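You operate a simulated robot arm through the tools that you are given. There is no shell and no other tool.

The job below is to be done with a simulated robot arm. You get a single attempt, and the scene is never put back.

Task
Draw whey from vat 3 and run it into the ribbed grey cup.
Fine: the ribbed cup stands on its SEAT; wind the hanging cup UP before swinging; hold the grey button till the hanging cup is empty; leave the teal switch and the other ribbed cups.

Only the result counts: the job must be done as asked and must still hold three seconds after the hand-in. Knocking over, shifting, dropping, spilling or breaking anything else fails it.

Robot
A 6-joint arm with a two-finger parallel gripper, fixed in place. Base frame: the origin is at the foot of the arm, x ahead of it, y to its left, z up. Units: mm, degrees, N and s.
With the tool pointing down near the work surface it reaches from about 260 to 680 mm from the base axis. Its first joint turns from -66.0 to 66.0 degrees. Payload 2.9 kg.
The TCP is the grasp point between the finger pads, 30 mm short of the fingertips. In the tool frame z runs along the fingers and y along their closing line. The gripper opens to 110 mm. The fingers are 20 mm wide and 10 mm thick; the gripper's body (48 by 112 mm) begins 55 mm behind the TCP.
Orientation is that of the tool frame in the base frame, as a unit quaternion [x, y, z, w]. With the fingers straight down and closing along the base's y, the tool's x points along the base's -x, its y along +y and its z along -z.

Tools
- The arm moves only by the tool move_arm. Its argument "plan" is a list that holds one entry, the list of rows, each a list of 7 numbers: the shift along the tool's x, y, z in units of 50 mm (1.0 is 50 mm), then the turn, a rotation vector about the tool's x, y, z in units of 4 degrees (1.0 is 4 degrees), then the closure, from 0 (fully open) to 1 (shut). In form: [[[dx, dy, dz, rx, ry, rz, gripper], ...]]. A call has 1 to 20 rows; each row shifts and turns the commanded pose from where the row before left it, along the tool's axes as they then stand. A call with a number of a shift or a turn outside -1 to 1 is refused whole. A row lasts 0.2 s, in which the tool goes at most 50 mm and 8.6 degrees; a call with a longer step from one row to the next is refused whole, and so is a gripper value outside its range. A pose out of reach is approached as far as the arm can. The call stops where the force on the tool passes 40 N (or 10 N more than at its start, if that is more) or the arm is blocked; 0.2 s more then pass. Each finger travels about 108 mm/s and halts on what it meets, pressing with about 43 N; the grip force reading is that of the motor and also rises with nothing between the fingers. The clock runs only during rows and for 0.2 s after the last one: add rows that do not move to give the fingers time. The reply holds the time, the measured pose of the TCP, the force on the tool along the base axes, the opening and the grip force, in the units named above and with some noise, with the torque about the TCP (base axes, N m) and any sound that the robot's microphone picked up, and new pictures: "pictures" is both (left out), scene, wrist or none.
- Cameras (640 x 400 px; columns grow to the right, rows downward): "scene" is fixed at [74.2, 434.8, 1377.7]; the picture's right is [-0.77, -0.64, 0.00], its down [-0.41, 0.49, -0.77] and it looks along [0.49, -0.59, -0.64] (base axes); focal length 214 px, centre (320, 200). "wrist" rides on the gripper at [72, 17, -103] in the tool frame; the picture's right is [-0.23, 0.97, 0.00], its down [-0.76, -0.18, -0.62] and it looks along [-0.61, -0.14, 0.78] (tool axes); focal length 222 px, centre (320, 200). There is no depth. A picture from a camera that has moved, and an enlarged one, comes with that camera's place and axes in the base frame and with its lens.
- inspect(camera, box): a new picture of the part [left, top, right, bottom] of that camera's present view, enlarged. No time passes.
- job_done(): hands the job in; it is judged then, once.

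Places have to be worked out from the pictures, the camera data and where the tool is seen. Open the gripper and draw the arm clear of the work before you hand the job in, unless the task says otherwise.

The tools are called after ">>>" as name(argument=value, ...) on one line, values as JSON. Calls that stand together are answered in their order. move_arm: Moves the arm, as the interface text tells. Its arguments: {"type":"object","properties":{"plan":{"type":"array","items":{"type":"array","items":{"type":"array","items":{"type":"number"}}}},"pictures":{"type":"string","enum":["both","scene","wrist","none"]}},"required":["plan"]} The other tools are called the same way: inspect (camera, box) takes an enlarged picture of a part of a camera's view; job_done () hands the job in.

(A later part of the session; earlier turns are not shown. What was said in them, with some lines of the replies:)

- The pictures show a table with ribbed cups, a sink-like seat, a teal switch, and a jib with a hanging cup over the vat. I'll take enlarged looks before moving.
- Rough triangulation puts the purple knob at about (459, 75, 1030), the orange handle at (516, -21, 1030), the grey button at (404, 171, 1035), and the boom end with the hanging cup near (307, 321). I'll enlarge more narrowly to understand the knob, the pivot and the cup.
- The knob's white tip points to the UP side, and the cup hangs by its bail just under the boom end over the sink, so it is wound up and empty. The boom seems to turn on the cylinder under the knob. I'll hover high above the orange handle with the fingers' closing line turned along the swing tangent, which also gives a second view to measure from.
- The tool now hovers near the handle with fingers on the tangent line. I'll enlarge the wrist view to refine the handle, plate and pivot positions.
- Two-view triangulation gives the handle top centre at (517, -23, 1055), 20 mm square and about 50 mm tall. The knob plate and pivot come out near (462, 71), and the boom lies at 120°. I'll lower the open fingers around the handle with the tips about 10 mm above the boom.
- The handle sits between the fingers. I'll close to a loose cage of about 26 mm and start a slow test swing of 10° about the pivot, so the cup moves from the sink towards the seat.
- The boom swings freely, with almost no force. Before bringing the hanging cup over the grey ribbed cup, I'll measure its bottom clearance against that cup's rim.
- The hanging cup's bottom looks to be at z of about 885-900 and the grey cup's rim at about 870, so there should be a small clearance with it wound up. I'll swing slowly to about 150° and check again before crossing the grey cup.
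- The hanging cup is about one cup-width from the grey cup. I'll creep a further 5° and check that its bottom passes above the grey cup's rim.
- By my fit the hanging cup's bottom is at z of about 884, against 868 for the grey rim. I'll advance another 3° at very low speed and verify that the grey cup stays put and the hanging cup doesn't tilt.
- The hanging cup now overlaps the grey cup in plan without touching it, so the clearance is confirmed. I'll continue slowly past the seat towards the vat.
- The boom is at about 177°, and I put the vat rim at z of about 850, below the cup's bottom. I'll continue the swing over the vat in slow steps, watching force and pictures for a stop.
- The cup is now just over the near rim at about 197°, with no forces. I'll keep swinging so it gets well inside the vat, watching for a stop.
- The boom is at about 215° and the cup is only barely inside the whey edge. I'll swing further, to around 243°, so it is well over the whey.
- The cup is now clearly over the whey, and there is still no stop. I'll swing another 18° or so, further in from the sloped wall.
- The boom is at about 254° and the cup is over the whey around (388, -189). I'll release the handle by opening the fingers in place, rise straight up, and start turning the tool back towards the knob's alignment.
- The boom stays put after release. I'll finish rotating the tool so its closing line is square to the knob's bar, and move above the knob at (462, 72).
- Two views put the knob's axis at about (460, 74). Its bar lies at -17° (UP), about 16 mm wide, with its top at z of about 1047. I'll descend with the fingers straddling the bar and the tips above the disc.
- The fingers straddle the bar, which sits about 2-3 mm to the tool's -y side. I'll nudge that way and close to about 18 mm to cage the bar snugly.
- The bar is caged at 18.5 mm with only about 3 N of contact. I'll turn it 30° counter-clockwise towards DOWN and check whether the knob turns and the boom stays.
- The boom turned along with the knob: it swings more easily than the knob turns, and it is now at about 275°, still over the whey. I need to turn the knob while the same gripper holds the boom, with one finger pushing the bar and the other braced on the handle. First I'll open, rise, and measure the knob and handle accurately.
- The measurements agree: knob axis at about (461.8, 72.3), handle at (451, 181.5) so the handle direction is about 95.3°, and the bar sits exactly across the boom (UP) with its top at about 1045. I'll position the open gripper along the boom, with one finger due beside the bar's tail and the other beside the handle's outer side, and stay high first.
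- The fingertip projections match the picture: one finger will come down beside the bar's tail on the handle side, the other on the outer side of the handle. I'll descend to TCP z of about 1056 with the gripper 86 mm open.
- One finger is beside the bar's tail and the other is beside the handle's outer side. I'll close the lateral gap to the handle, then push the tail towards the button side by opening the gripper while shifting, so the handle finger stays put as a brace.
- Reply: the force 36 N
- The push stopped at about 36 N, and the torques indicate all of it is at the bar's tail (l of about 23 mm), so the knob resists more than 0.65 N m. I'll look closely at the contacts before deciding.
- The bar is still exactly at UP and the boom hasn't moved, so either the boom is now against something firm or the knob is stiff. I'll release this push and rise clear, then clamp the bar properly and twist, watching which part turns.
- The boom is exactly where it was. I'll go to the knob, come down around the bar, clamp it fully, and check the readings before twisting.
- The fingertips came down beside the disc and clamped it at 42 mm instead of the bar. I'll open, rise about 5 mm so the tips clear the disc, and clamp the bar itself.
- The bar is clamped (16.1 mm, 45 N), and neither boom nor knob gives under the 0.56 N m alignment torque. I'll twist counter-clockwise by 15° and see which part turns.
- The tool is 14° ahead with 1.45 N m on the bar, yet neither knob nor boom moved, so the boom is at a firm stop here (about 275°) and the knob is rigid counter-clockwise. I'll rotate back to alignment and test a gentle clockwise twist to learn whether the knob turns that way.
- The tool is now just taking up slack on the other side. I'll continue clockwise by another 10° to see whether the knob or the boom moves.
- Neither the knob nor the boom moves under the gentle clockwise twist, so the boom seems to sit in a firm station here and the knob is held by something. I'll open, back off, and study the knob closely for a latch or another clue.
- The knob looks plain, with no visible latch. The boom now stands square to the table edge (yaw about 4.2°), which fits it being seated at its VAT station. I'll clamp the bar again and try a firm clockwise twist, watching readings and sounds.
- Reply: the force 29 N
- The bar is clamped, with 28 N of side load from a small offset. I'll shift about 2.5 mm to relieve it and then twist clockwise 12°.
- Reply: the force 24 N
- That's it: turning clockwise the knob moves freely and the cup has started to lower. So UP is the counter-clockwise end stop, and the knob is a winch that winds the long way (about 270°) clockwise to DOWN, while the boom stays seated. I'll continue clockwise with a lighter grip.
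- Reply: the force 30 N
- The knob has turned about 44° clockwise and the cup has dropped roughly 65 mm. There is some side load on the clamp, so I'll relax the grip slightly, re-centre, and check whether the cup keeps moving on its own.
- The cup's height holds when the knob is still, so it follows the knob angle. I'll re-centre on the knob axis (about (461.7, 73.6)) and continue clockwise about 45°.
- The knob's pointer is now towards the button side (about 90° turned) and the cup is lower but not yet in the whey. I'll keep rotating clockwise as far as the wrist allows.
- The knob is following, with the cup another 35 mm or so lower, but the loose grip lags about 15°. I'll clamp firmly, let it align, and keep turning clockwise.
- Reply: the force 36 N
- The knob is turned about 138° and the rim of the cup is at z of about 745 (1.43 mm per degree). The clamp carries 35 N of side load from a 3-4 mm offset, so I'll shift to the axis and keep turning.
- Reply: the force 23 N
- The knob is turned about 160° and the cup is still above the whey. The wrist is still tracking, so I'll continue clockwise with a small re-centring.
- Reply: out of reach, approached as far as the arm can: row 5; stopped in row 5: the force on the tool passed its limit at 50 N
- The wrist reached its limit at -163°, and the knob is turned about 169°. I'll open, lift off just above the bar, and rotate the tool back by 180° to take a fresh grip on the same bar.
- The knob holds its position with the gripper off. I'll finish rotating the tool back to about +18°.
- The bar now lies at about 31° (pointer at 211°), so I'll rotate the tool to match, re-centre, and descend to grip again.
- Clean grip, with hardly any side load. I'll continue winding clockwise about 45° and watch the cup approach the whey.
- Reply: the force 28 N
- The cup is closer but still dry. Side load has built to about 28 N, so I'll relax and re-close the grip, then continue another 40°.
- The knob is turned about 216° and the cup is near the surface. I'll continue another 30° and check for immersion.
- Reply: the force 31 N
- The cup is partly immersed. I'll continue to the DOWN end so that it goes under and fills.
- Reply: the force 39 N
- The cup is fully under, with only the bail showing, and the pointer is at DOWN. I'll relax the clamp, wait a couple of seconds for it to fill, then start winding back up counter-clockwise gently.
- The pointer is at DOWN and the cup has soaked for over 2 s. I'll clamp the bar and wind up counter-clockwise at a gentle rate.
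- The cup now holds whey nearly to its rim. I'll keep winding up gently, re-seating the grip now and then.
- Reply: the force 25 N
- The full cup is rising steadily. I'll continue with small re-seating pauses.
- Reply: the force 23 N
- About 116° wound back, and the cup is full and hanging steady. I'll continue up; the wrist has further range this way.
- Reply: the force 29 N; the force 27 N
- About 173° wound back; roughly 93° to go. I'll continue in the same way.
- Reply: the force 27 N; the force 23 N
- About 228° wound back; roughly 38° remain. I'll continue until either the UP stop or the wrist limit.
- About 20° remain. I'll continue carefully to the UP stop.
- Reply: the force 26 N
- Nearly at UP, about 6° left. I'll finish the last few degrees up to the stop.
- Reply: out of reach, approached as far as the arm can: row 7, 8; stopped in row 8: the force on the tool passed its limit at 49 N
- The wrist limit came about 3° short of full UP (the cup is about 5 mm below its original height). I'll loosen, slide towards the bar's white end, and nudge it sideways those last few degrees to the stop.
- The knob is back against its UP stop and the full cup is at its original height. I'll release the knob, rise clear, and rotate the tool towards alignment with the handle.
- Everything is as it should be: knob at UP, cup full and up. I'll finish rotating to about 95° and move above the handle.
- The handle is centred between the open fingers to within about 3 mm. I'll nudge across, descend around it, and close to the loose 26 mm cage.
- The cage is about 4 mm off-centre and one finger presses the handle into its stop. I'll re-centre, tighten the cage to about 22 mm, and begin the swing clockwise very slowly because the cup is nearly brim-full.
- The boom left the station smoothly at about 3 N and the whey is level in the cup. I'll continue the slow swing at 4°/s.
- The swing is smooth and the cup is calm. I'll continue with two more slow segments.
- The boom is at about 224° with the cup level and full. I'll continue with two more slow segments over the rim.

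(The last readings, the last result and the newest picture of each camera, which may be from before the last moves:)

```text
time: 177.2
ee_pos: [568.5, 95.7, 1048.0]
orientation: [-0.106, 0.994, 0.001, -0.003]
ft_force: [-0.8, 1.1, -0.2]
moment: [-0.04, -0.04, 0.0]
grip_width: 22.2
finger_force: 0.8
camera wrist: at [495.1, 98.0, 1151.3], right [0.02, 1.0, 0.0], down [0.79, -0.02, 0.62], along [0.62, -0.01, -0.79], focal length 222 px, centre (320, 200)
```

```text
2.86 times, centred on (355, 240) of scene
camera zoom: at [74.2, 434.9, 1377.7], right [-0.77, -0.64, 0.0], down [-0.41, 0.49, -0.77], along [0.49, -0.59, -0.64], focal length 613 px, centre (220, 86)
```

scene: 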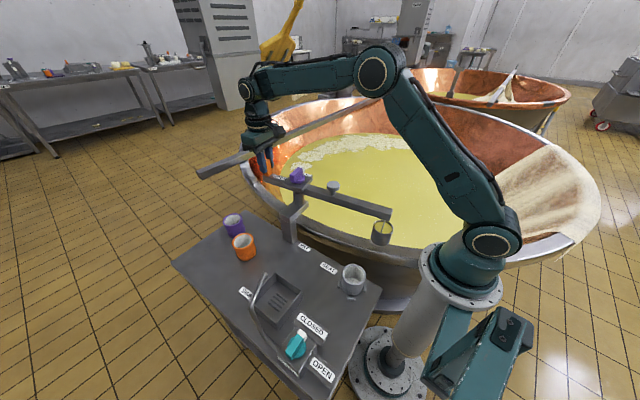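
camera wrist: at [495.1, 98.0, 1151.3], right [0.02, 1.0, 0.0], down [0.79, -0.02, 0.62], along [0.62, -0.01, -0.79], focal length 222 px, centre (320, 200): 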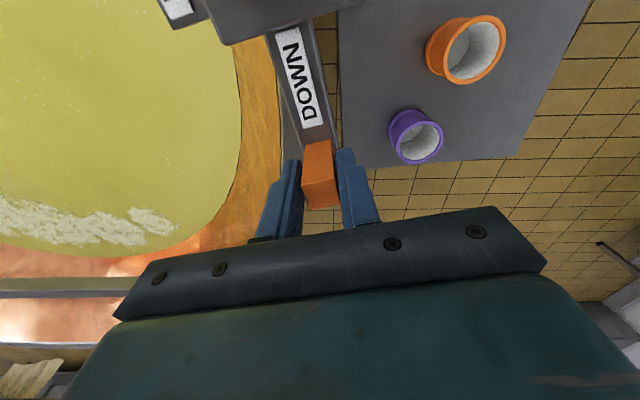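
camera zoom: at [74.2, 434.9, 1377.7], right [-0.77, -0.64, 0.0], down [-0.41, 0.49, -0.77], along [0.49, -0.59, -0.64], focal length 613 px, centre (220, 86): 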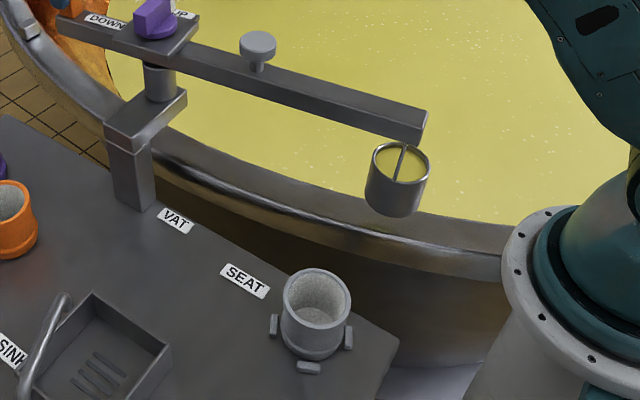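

The full cup is now over the rim at about 192°. Another slow segment, then I'll fine-tune over the seat.

>>> move_arm(plan=[[[0.0002, -0.0307, 0, 0, 0, 0.2, 0.8], [0.0002, -0.0307, 0, 0, 0, 0.2, 0.8], [0.0002, -0.0307, 0, 0, 0, 0.2, 0.8], [0.0002, -0.0307, 0, 0, 0, 0.2, 0.8], [0.0002, -0.0307, 0, 0, 0, 0.2, 0.8], [0.0002, -0.0307, 0, 0, 0, 0.2, 0.8], [0.0002, -0.0307, 0, 0, 0, 0.2, 0.8], [0.0002, -0.0307, 0, 0, 0, 0.2, 0.8], [0.0002, -0.0307, 0, 0, 0, 0.2, 0.8], [0.0002, -0.0307, 0, 0, 0, 0.2, 0.8], [0.0002, -0.0307, 0, 0, 0, 0.2, 0.8], [0.0002, -0.0307, 0, 0, 0, 0.2, 0.8], [0.0002, -0.0307, 0, 0, 0, 0.2, 0.8], [0.0002, -0.0307, 0, 0, 0, 0.2, 0.8], [0.0002, -0.0307, 0, 0, 0, 0.2, 0.8], [0.0002, -0.0307, 0, 0, 0, 0.2, 0.8], [0.0002, -0.0307, 0, 0, 0, 0.2, 0.8], [0, 0, 0, 0, 0, 0, 0.8]]], pictures="none")

>>> inspect(camera="scene", box=[310, 210, 410, 300])

```text
time: 181.0
ee_pos: [570.2, 71.4, 1046.4]
orientation: [0.013, 1.0, 0.002, -0.003]
ft_force: [0.5, 0.7, -0.4]
moment: [-0.01, -0.02, -0.04]
grip_width: 22.6
finger_force: 0.2
```

```text
4.44 times, centred on (360, 255) of scene
camera zoom: at [74.2, 434.8, 1377.7], right [-0.77, -0.64, 0.0], down [-0.41, 0.49, -0.77], along [0.49, -0.59, -0.64], focal length 953 px, centre (142, -44)
```

zoom: 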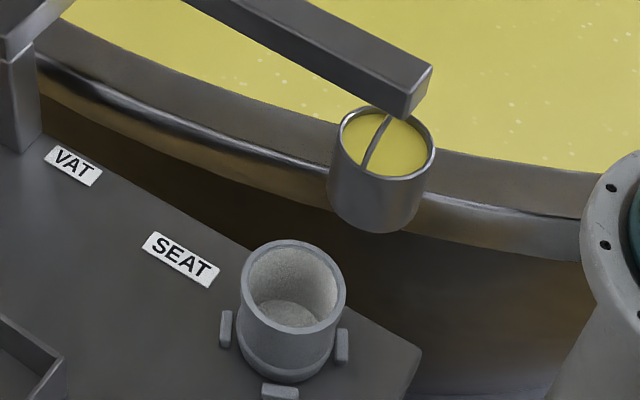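

The boom is at about 179°. For alignment the hanging cup's rim centre should project to about (308, 219) in this same view. I'll advance about 12° and check.

>>> move_arm(plan=[[[0.0002, -0.0307, 0, 0, 0, 0.2, 0.8], [0.0002, -0.0307, 0, 0, 0, 0.2, 0.8], [0.0002, -0.0307, 0, 0, 0, 0.2, 0.8], [0.0002, -0.0307, 0, 0, 0, 0.2, 0.8], [0.0002, -0.0307, 0, 0, 0, 0.2, 0.8], [0.0002, -0.0307, 0, 0, 0, 0.2, 0.8], [0.0002, -0.0307, 0, 0, 0, 0.2, 0.8], [0.0002, -0.0307, 0, 0, 0, 0.2, 0.8], [0.0002, -0.0307, 0, 0, 0, 0.2, 0.8], [0.0002, -0.0307, 0, 0, 0, 0.2, 0.8], [0.0002, -0.0307, 0, 0, 0, 0.2, 0.8], [0.0002, -0.0307, 0, 0, 0, 0.2, 0.8], [0.0002, -0.0307, 0, 0, 0, 0.2, 0.8], [0.0002, -0.0307, 0, 0, 0, 0.2, 0.8], [0, 0, 0, 0, 0, 0, 0.8], [0, 0, 0, 0, 0, 0, 0.8]]], pictures="none")

>>> inspect(camera="scene", box=[310, 210, 410, 300])

```text
time: 184.4
ee_pos: [568.6, 52.2, 1046.8]
orientation: [0.11, 0.994, 0.001, -0.003]
ft_force: [-0.4, -0.6, -0.3]
moment: [-0.05, -0.02, 0.05]
grip_width: 22.7
finger_force: 0.5
```

```text
4.44 times, centred on (360, 255) of scene
camera zoom: at [74.2, 434.8, 1377.7], right [-0.77, -0.64, 0.0], down [-0.41, 0.49, -0.77], along [0.49, -0.59, -0.64], focal length 953 px, centre (142, -44)
```

zoom: 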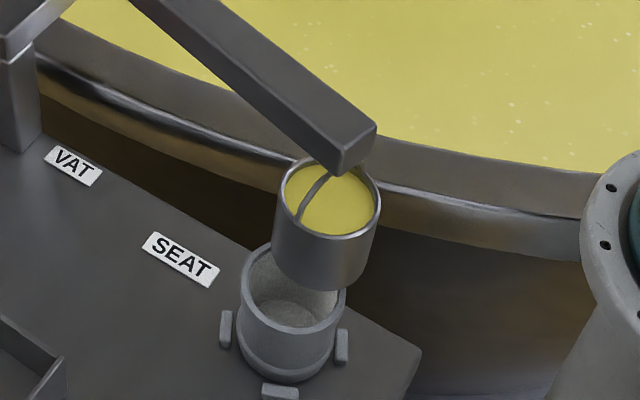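

The rim centre is at about (329, 196), so roughly 4° remain. I'll advance those slowly and then check the alignment.

>>> move_arm(plan=[[[0.0001, -0.0192, 0, 0, 0, 0.125, 0.8], [0.0001, -0.0192, 0, 0, 0, 0.125, 0.8], [0.0001, -0.0192, 0, 0, 0, 0.125, 0.8], [0.0001, -0.0192, 0, 0, 0, 0.125, 0.8], [0.0001, -0.0192, 0, 0, 0, 0.125, 0.8], [0.0001, -0.0192, 0, 0, 0, 0.125, 0.8], [0.0001, -0.0192, 0, 0, 0, 0.125, 0.8], [0.0001, -0.0192, 0, 0, 0, 0.125, 0.8], [0, 0, 0, 0, 0, 0, 0.8], [0, 0, 0, 0, 0, 0, 0.8]]], pictures="both")

>>> inspect(camera="scene", box=[310, 210, 410, 300])

>>> inspect(camera="scene", box=[325, 235, 385, 305])

```text
time: 186.6
ee_pos: [566.6, 42.9, 1046.7]
orientation: [0.144, 0.99, 0.001, -0.004]
ft_force: [-0.7, 0.7, 1.5]
moment: [-0.03, -0.01, 0.02]
grip_width: 22.5
finger_force: 0.4
camera wrist: at [502.2, 80.7, 1150.8], right [0.5, 0.87, 0.0], down [0.68, -0.39, 0.62], along [0.54, -0.31, -0.79], focal length 222 px, centre (320, 200)
```

scene: 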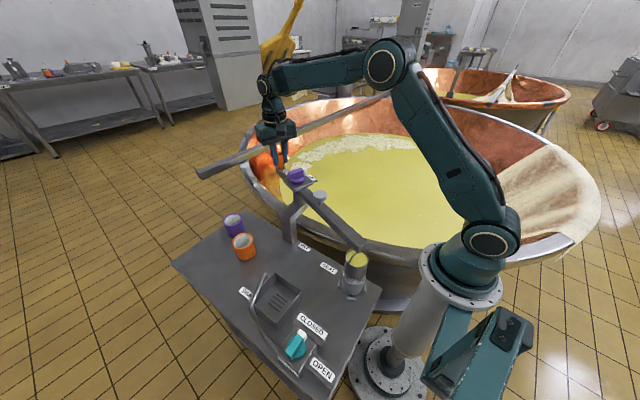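
wrist: 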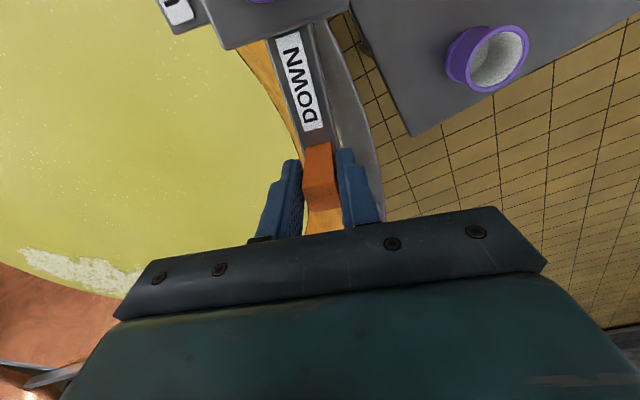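

```text
4.44 times, centred on (360, 255) of scene
camera zoom: at [74.2, 434.8, 1377.7], right [-0.77, -0.64, 0.0], down [-0.41, 0.49, -0.77], along [0.49, -0.59, -0.64], focal length 953 px, centre (142, -44)
```

zoom: 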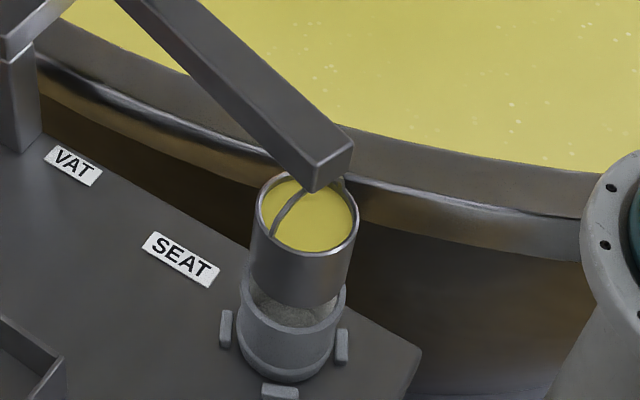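

```text
5.71 times, centred on (355, 270) of scene
camera zoom: at [74.2, 434.8, 1377.7], right [-0.77, -0.64, 0.0], down [-0.41, 0.49, -0.77], along [0.49, -0.59, -0.64], focal length 1226 px, centre (120, -200)
```

zoom: 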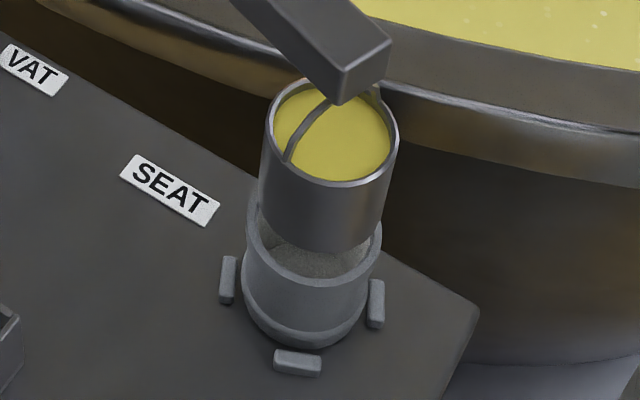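

The cups are aligned to within about 2 mm: the hanging cup's axis falls on the vertical line through the ribbed cup. I'll release the handle gently and rise straight up, then check the boom stays there.

>>> move_arm(plan=[[[0, 0, 0, 0, 0, 0, 0.75], [0, 0, 0, 0, 0, 0, 0.65], [0, 0, 0, 0, 0, 0, 0.5], [0, 0, 0, 0, 0, 0, 0.5], [0, 0, -0.3, 0, 0, 0, 0.5], [0, 0, -0.6, 0, 0, 0, 0.5], [0, 0, -0.6, 0, 0, 0, 0.5], [0, 0, -0.6, 0, 0, 0, 0.6], [0, 0, 0, 0, 0, 0, 0.8], [0, 0, 0, 0, 0, 0, 1.0], [0, 0, 0, 0, 0, 0, 1.0]]], pictures="wrist")

>>> inspect(camera="scene", box=[325, 235, 385, 305])

>>> inspect(camera="scene", box=[280, 150, 380, 260])

```text
time: 189.0
ee_pos: [566.4, 42.9, 1153.9]
orientation: [0.146, 0.989, 0.0, -0.002]
ft_force: [-0.4, -0.4, -0.2]
moment: [-0.03, 0.0, 0.01]
grip_width: 0.2
finger_force: 37.6
camera wrist: at [502.1, 79.6, 1258.3], right [0.5, 0.87, 0.0], down [0.68, -0.39, 0.62], along [0.54, -0.31, -0.79], focal length 222 px, centre (320, 200)
```

wrist: 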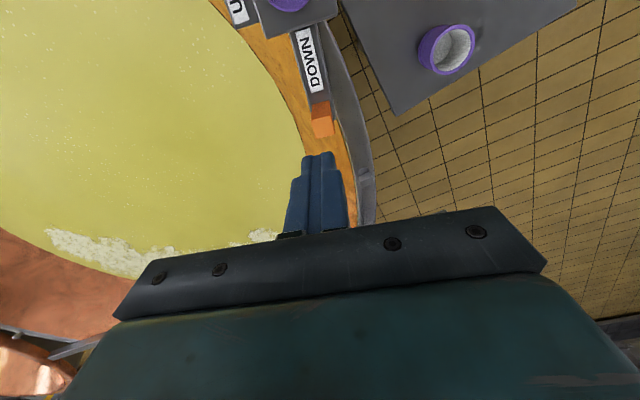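

```text
5.71 times, centred on (355, 270) of scene
camera zoom: at [74.2, 434.8, 1377.7], right [-0.77, -0.64, 0.0], down [-0.41, 0.49, -0.77], along [0.49, -0.59, -0.64], focal length 1226 px, centre (120, -200)
```

zoom: 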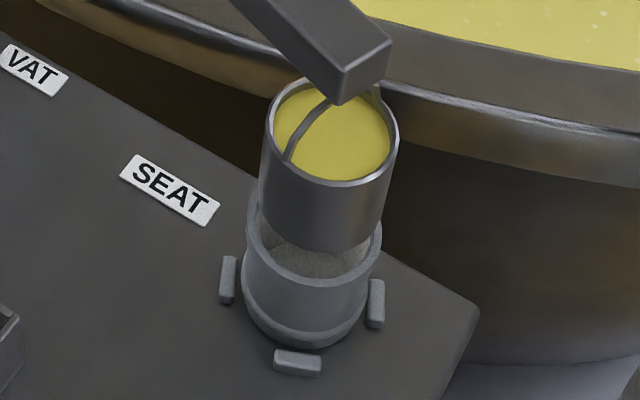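

```text
3.64 times, centred on (330, 205) of scene
camera zoom: at [74.2, 434.8, 1377.7], right [-0.77, -0.64, 0.0], down [-0.41, 0.49, -0.77], along [0.49, -0.59, -0.64], focal length 780 px, centre (284, 182)
```

zoom: 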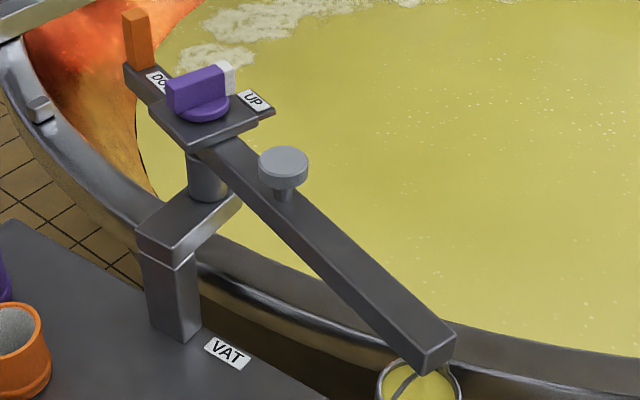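

The boom and cup stayed exactly in place. Triangulating along the boom, the grey button's top is at about (351, 103, 1037). I'll travel there high with the fingers closed.

>>> move_arm(plan=[[[0.559, -0.012, 0, 0, 0, 0, 1.0], [0.559, -0.012, 0, 0, 0, 0, 1.0], [0.559, -0.012, 0, 0, 0, 0, 1.0], [0.559, -0.012, 0, 0, 0, 0, 1.0], [0.559, -0.012, 0, 0, 0, 0, 1.0], [0.559, -0.012, 0, 0, 0, 0, 1.0], [0.559, -0.012, 0, 0, 0, 0, 1.0], [0.559, -0.012, 0, 0, 0, 0, 1.0], [0, 0, 0.4, 0, 0, 0, 1.0], [0, 0, 0.4, 0, 0, 0, 1.0], [0, 0, 0, 0, 0, 0, 1.0]]], pictures="both")

>>> inspect(camera="wrist", box=[240, 80, 400, 230])

>>> inspect(camera="scene", box=[290, 130, 380, 230])

```text
time: 191.4
ee_pos: [350.0, 103.9, 1114.2]
orientation: [0.144, 0.99, -0.001, -0.004]
ft_force: [-0.5, -0.2, -0.5]
moment: [-0.02, 0.08, -0.01]
grip_width: 0.0
finger_force: 37.3
camera wrist: at [285.3, 140.9, 1218.7], right [0.5, 0.87, 0.0], down [0.68, -0.39, 0.62], along [0.54, -0.31, -0.79], focal length 222 px, centre (320, 200)
```

scene: 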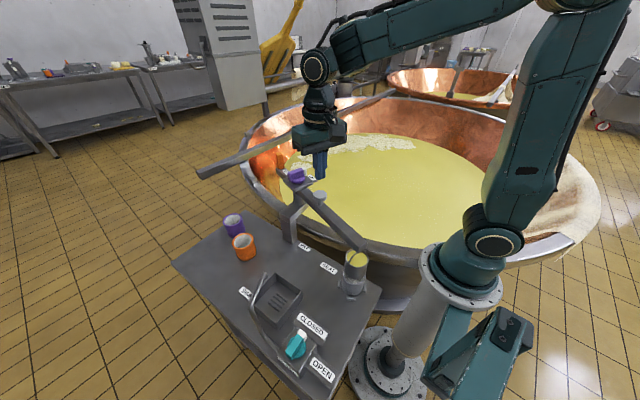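
wrist: 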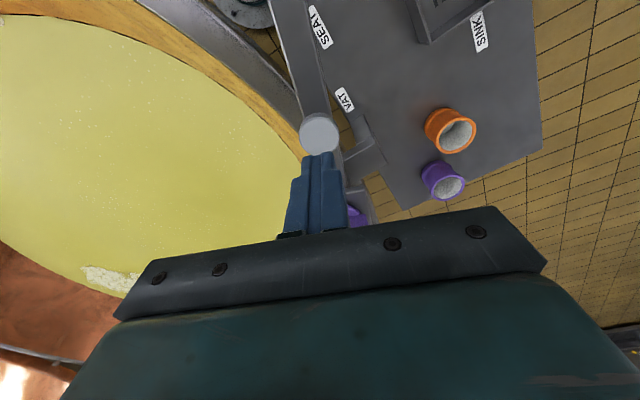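

```text
2.67 times, centred on (320, 155) of wrist
camera zoom: at [285.3, 140.9, 1218.7], right [0.5, 0.87, 0.0], down [0.68, -0.39, 0.62], along [0.54, -0.31, -0.79], focal length 592 px, centre (320, 320)
```

zoom: 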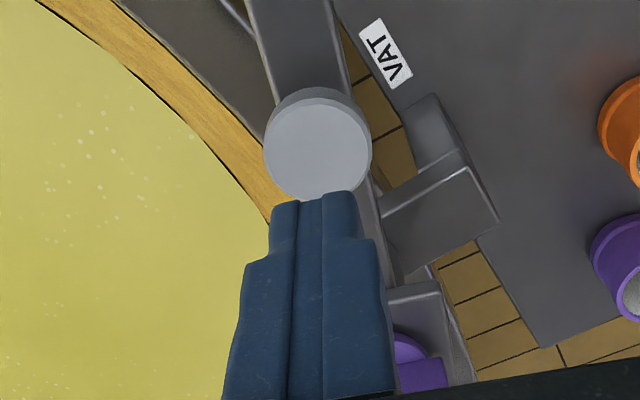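

```text
4.00 times, centred on (335, 180) of scene
camera zoom: at [74.2, 434.8, 1377.7], right [-0.77, -0.64, 0.0], down [-0.41, 0.49, -0.77], along [0.49, -0.59, -0.64], focal length 858 px, centre (260, 280)
```

zoom: 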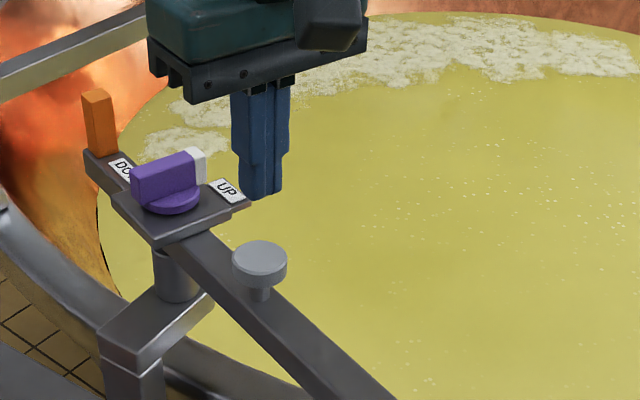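

The fingertips are centred over the button to within about 1-2 mm. I'll descend to just above it and press in small steps while monitoring the force.

>>> move_arm(plan=[[[0, 0, 0.4, 0, 0, 0, 1.0], [0, 0, 0.3, 0, 0, 0, 1.0], [0, 0, 0.12, 0, 0, 0, 1.0], [0, 0, 0.03, 0, 0, 0, 1.0], [0, 0, 0.03, 0, 0, 0, 1.0], [0, 0, 0.03, 0, 0, 0, 1.0], [0, 0, 0, 0, 0, 0, 1.0]]], pictures="none")

>>> inspect(camera="scene", box=[300, 170, 390, 300])

```text
time: 193.0
ee_pos: [350.0, 103.0, 1068.5]
orientation: [0.145, 0.989, 0.001, -0.003]
ft_force: [-0.3, -0.7, 0.0]
moment: [-0.01, 0.01, 0.01]
grip_width: 0.0
finger_force: 37.9
```

```text
3.08 times, centred on (345, 235) of scene
camera zoom: at [74.2, 434.8, 1377.7], right [-0.77, -0.64, 0.0], down [-0.41, 0.49, -0.77], along [0.49, -0.59, -0.64], focal length 660 px, centre (243, 92)
```

zoom: 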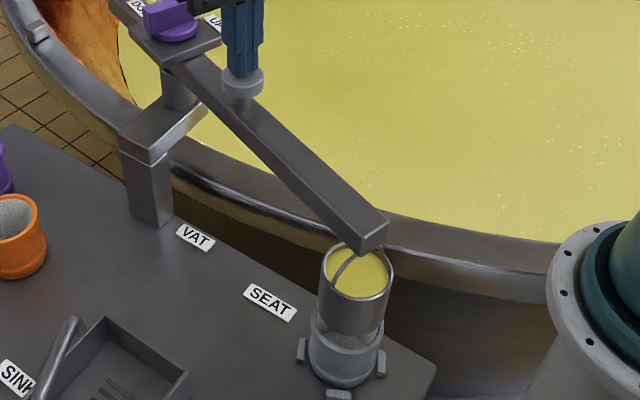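

Just above the button with no force yet. I'll press down in 1.5 mm steps.

>>> move_arm(plan=[[[0, 0, 0.03, 0, 0, 0, 1.0], [0, 0, 0.03, 0, 0, 0, 1.0], [0, 0, 0.03, 0, 0, 0, 1.0], [0, 0, 0.03, 0, 0, 0, 1.0], [0, 0, 0, 0, 0, 0, 1.0]]], pictures="none")

>>> inspect(camera="scene", box=[300, 170, 390, 300])

```text
time: 194.2
ee_pos: [350.4, 102.4, 1061.3]
orientation: [0.145, 0.989, -0.001, -0.003]
ft_force: [0.1, 0.7, 1.1]
moment: [-0.01, -0.01, -0.01]
grip_width: 0.0
finger_force: 37.8
```

```text
3.08 times, centred on (345, 235) of scene
camera zoom: at [74.2, 434.8, 1377.7], right [-0.77, -0.64, 0.0], down [-0.41, 0.49, -0.77], along [0.49, -0.59, -0.64], focal length 660 px, centre (243, 92)
```

zoom: 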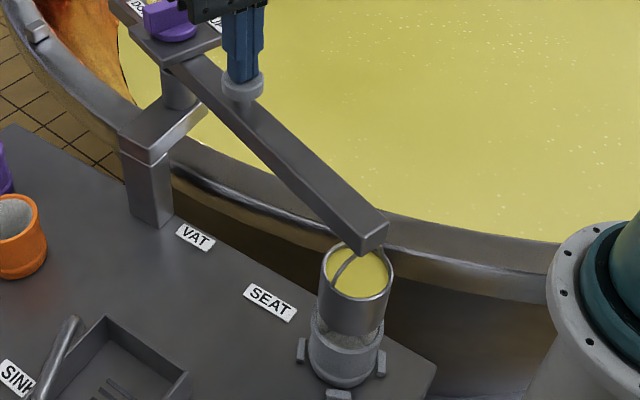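

Barely 1 N so far. I'll continue pressing in small steps and watch the cup's level.

>>> move_arm(plan=[[[0, 0, 0.03, 0, 0, 0, 1.0], [0, 0, 0.03, 0, 0, 0, 1.0], [0, 0, 0.03, 0, 0, 0, 1.0], [0, 0, 0, 0, 0, 0, 1.0]]], pictures="none")

>>> inspect(camera="scene", box=[300, 170, 390, 300])

```text
time: 195.2
ee_pos: [349.5, 104.0, 1056.5]
orientation: [0.145, 0.989, 0.0, -0.003]
ft_force: [0.0, -0.6, 2.1]
moment: [0.01, -0.04, -0.01]
grip_width: 0.0
finger_force: 37.7
```

```text
3.08 times, centred on (345, 235) of scene
camera zoom: at [74.2, 434.8, 1377.7], right [-0.77, -0.64, 0.0], down [-0.41, 0.49, -0.77], along [0.49, -0.59, -0.64], focal length 660 px, centre (243, 92)
```

zoom: 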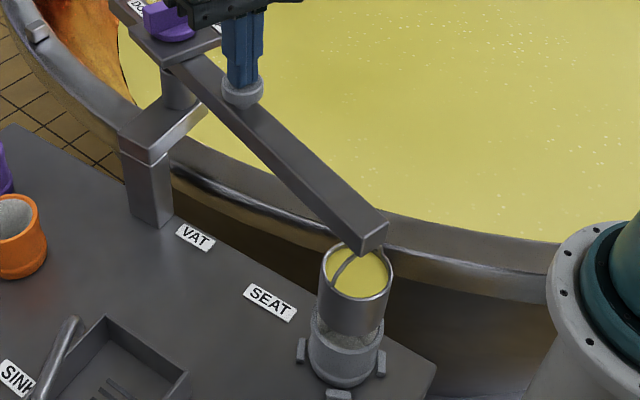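

The button is going down on a light spring (2 N). I'll keep pressing until it bottoms or the flow starts.

>>> move_arm(plan=[[[0, 0, 0.03, 0, 0, 0, 1.0], [0, 0, 0.03, 0, 0, 0, 1.0], [0, 0, 0.03, 0, 0, 0, 1.0], [0, 0, 0, 0, 0, 0, 1.0], [0, 0, 0, 0, 0, 0, 1.0]]], pictures="none")

>>> inspect(camera="scene", box=[300, 170, 390, 300])

>>> inspect(camera="scene", box=[325, 235, 385, 305])

```text
time: 196.4
ee_pos: [350.5, 102.5, 1050.9]
orientation: [0.145, 0.989, 0.0, -0.003]
ft_force: [0.8, 1.1, 3.6]
moment: [0.0, -0.03, 0.01]
grip_width: 0.0
finger_force: 38.2
heard: click
```

```text
3.08 times, centred on (345, 235) of scene
camera zoom: at [74.2, 434.8, 1377.7], right [-0.77, -0.64, 0.0], down [-0.41, 0.49, -0.77], along [0.49, -0.59, -0.64], focal length 660 px, centre (243, 92)
```

zoom: 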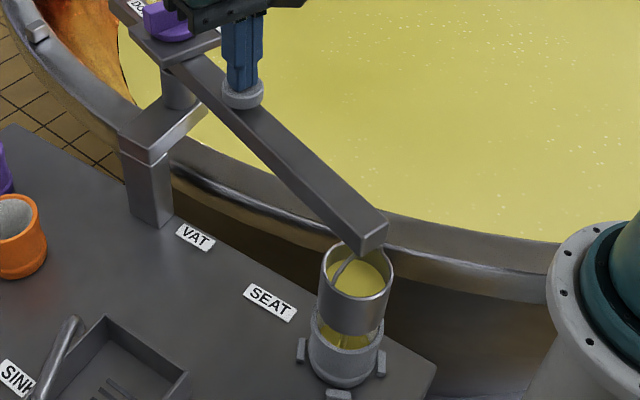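

```text
5.71 times, centred on (355, 270) of scene
camera zoom: at [74.2, 434.8, 1377.7], right [-0.77, -0.64, 0.0], down [-0.41, 0.49, -0.77], along [0.49, -0.59, -0.64], focal length 1226 px, centre (120, -200)
```

zoom: 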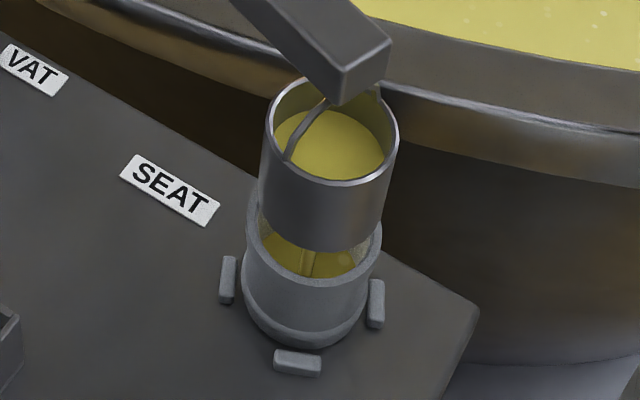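

A click, and whey is running into the ribbed cup. I'll keep holding the button still, with a hair more pressure, and watch the level.

>>> move_arm(plan=[[[0, 0, 0.02, 0, 0, 0, 1.0], [0, 0, 0, 0, 0, 0, 1.0], [0, 0, 0, 0, 0, 0, 1.0], [0, 0, 0, 0, 0, 0, 1.0], [0, 0, 0, 0, 0, 0, 1.0], [0, 0, 0, 0, 0, 0, 1.0], [0, 0, 0, 0, 0, 0, 1.0], [0, 0, 0, 0, 0, 0, 1.0], [0, 0, 0, 0, 0, 0, 1.0], [0, 0, 0, 0, 0, 0, 1.0]]], pictures="none")

>>> inspect(camera="scene", box=[325, 235, 385, 305])

```text
time: 198.6
ee_pos: [351.3, 105.1, 1051.8]
orientation: [0.145, 0.989, 0.001, -0.004]
ft_force: [1.1, -0.5, 1.9]
moment: [-0.03, -0.03, 0.02]
grip_width: 0.0
finger_force: 37.5
```

```text
5.71 times, centred on (355, 270) of scene
camera zoom: at [74.2, 434.8, 1377.7], right [-0.77, -0.64, 0.0], down [-0.41, 0.49, -0.77], along [0.49, -0.59, -0.64], focal length 1226 px, centre (120, -200)
```

zoom: 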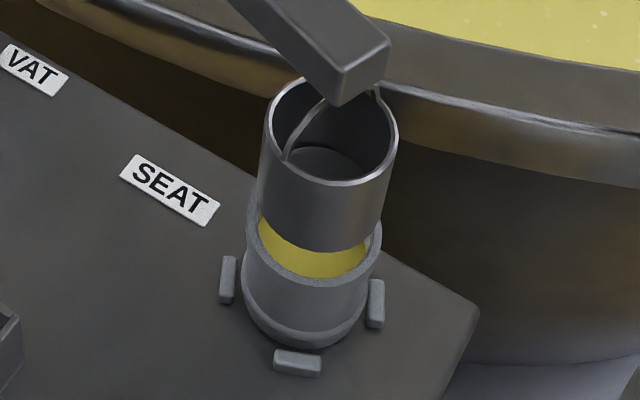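

The hanging cup looks empty and the ribbed cup holds the whey. I'll hold one more second for drips, then lift straight off the button.

>>> move_arm(plan=[[[0, 0, 0, 0, 0, 0, 1.0], [0, 0, 0, 0, 0, 0, 1.0], [0, 0, 0, 0, 0, 0, 1.0], [0, 0, 0, 0, 0, 0, 1.0], [0, 0, 0, 0, 0, 0, 1.0], [0, 0, 0, 0, 0, 0, 1.0], [0, 0, -0.1, 0, 0, 0, 1.0], [0, 0, -0.2, 0, 0, 0, 1.0], [0, 0, -0.4, 0, 0, 0, 1.0], [0, 0, -0.6, 0, 0, 0, 1.0], [0, 0, -0.6, 0, 0, 0, 1.0], [0, 0, -0.6, 0, 0, 0, 1.0], [0, 0, 0, 0, 0, 0, 1.0]]], pictures="both")

>>> inspect(camera="scene", box=[325, 235, 385, 305])

>>> inspect(camera="scene", box=[170, 200, 390, 400])

```text
time: 201.4
ee_pos: [351.5, 103.9, 1175.1]
orientation: [0.145, 0.989, 0.0, -0.003]
ft_force: [0.2, -0.5, 0.2]
moment: [0.0, -0.01, 0.02]
grip_width: 0.0
finger_force: 37.1
camera wrist: at [287.3, 141.9, 1280.1], right [0.5, 0.87, 0.0], down [0.68, -0.39, 0.62], along [0.54, -0.31, -0.79], focal length 222 px, centre (320, 200)
```

scene: 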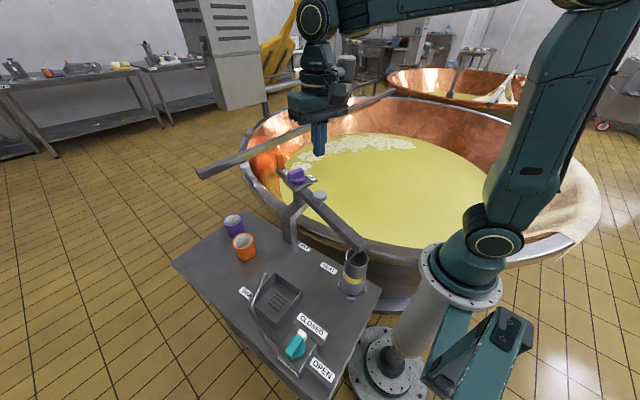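
wrist: 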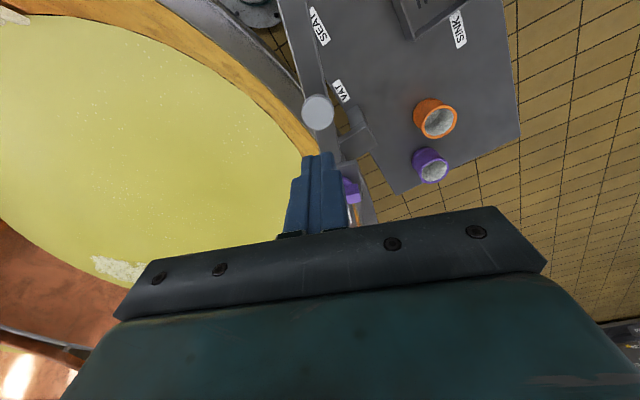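

```text
5.71 times, centred on (355, 270) of scene
camera zoom: at [74.2, 434.8, 1377.7], right [-0.77, -0.64, 0.0], down [-0.41, 0.49, -0.77], along [0.49, -0.59, -0.64], focal length 1226 px, centre (120, -200)
```

zoom: 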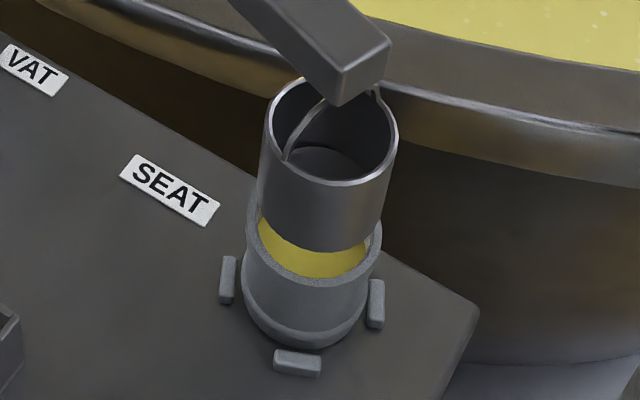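

```text
2.00 times, centred on (280, 300) of scene
camera zoom: at [74.2, 434.8, 1377.7], right [-0.77, -0.64, 0.0], down [-0.41, 0.49, -0.77], along [0.49, -0.59, -0.64], focal length 429 px, centre (400, 0)
```

zoom: 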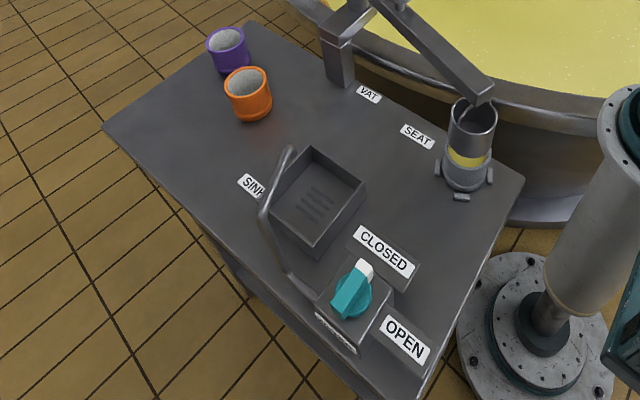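

The hanging cup is empty, the ribbed grey cup is filled on its seat, the table is dry, and the teal switch and other cups are untouched. I'll rise further, open the gripper and draw the arm clear.

>>> move_arm(plan=[[[0, 0, -0.7, 0, 0, 0, 1.0], [0, 0, -0.7, 0, 0, 0, 0.8], [-0.4, 0, -0.2, 0, 0, 0, 0.5], [-0.4, 0, 0, 0, 0, 0, 0.2], [-0.4, 0, 0, 0, 0, 0, 0.0], [0, 0, 0, 0, 0, 0, 0.0], [0, 0, 0, 0, 0, 0, 0.0], [0, 0, 0, 0, 0, 0, 0.0]]], pictures="scene")

>>> inspect(camera="scene", box=[260, 150, 400, 310])

```text
time: 203.2
ee_pos: [408.2, 87.9, 1259.2]
orientation: [0.145, 0.989, 0.0, -0.003]
ft_force: [-0.2, -0.6, -0.2]
moment: [-0.01, 0.03, 0.01]
grip_width: 110.2
finger_force: 0.0
```

scene: 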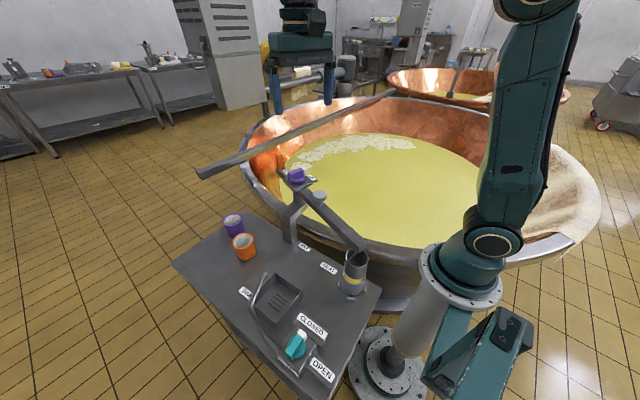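

```text
2.50 times, centred on (330, 230) of scene
camera zoom: at [74.2, 434.8, 1377.7], right [-0.77, -0.64, 0.0], down [-0.41, 0.49, -0.77], along [0.49, -0.59, -0.64], focal length 536 px, centre (295, 125)
```

zoom: 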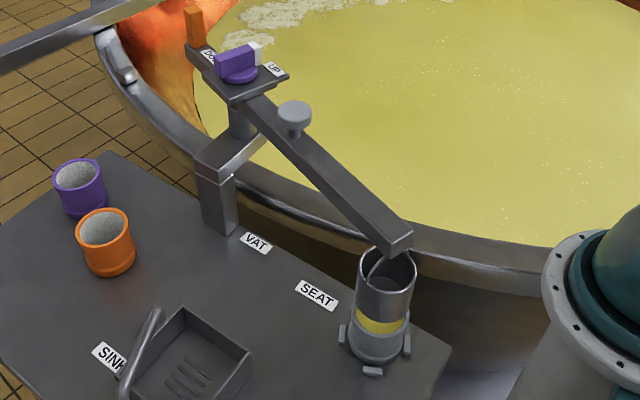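

The gripper is open and clear. The ribbed grey cup holds the whey on its seat, the hanging cup is empty and wound up, and the knob is at UP. I'm handing in.

>>> job_done()

```text
The job is handed in.
```

I drew whey from the vat and ran it into the ribbed grey cup on its seat, then handed the job in. I don't have the judge's verdict.

- **Vat:** I saw no label for vat 3. I drew from the vat beside the table, the only one the boom reaches.
- **Drawing:** I swung the boom over the vat, lowered the hanging cup until it was under, and let it fill. I then wound it fully back to UP before swinging again.
- **Emptying:** With the hanging cup over the seat, I held the grey button until it looked empty, plus about a second for drips. The ribbed cup stayed on its seat, and I saw no spill on the table.
- **Left alone:** I did not touch the teal switch or the other ribbed cups, and in the last pictures they are where they started.
- **Extra swing at the vat:** The purple knob turns the long way round, clockwise, from UP to DOWN. I first tried it counter-clockwise, which swung the boom about 20° further over the vat while the cup was still wound up and empty.
- **Final state:** The boom is over the seat with the hanging cup wound up and empty, the gripper is open, and the arm is clear.
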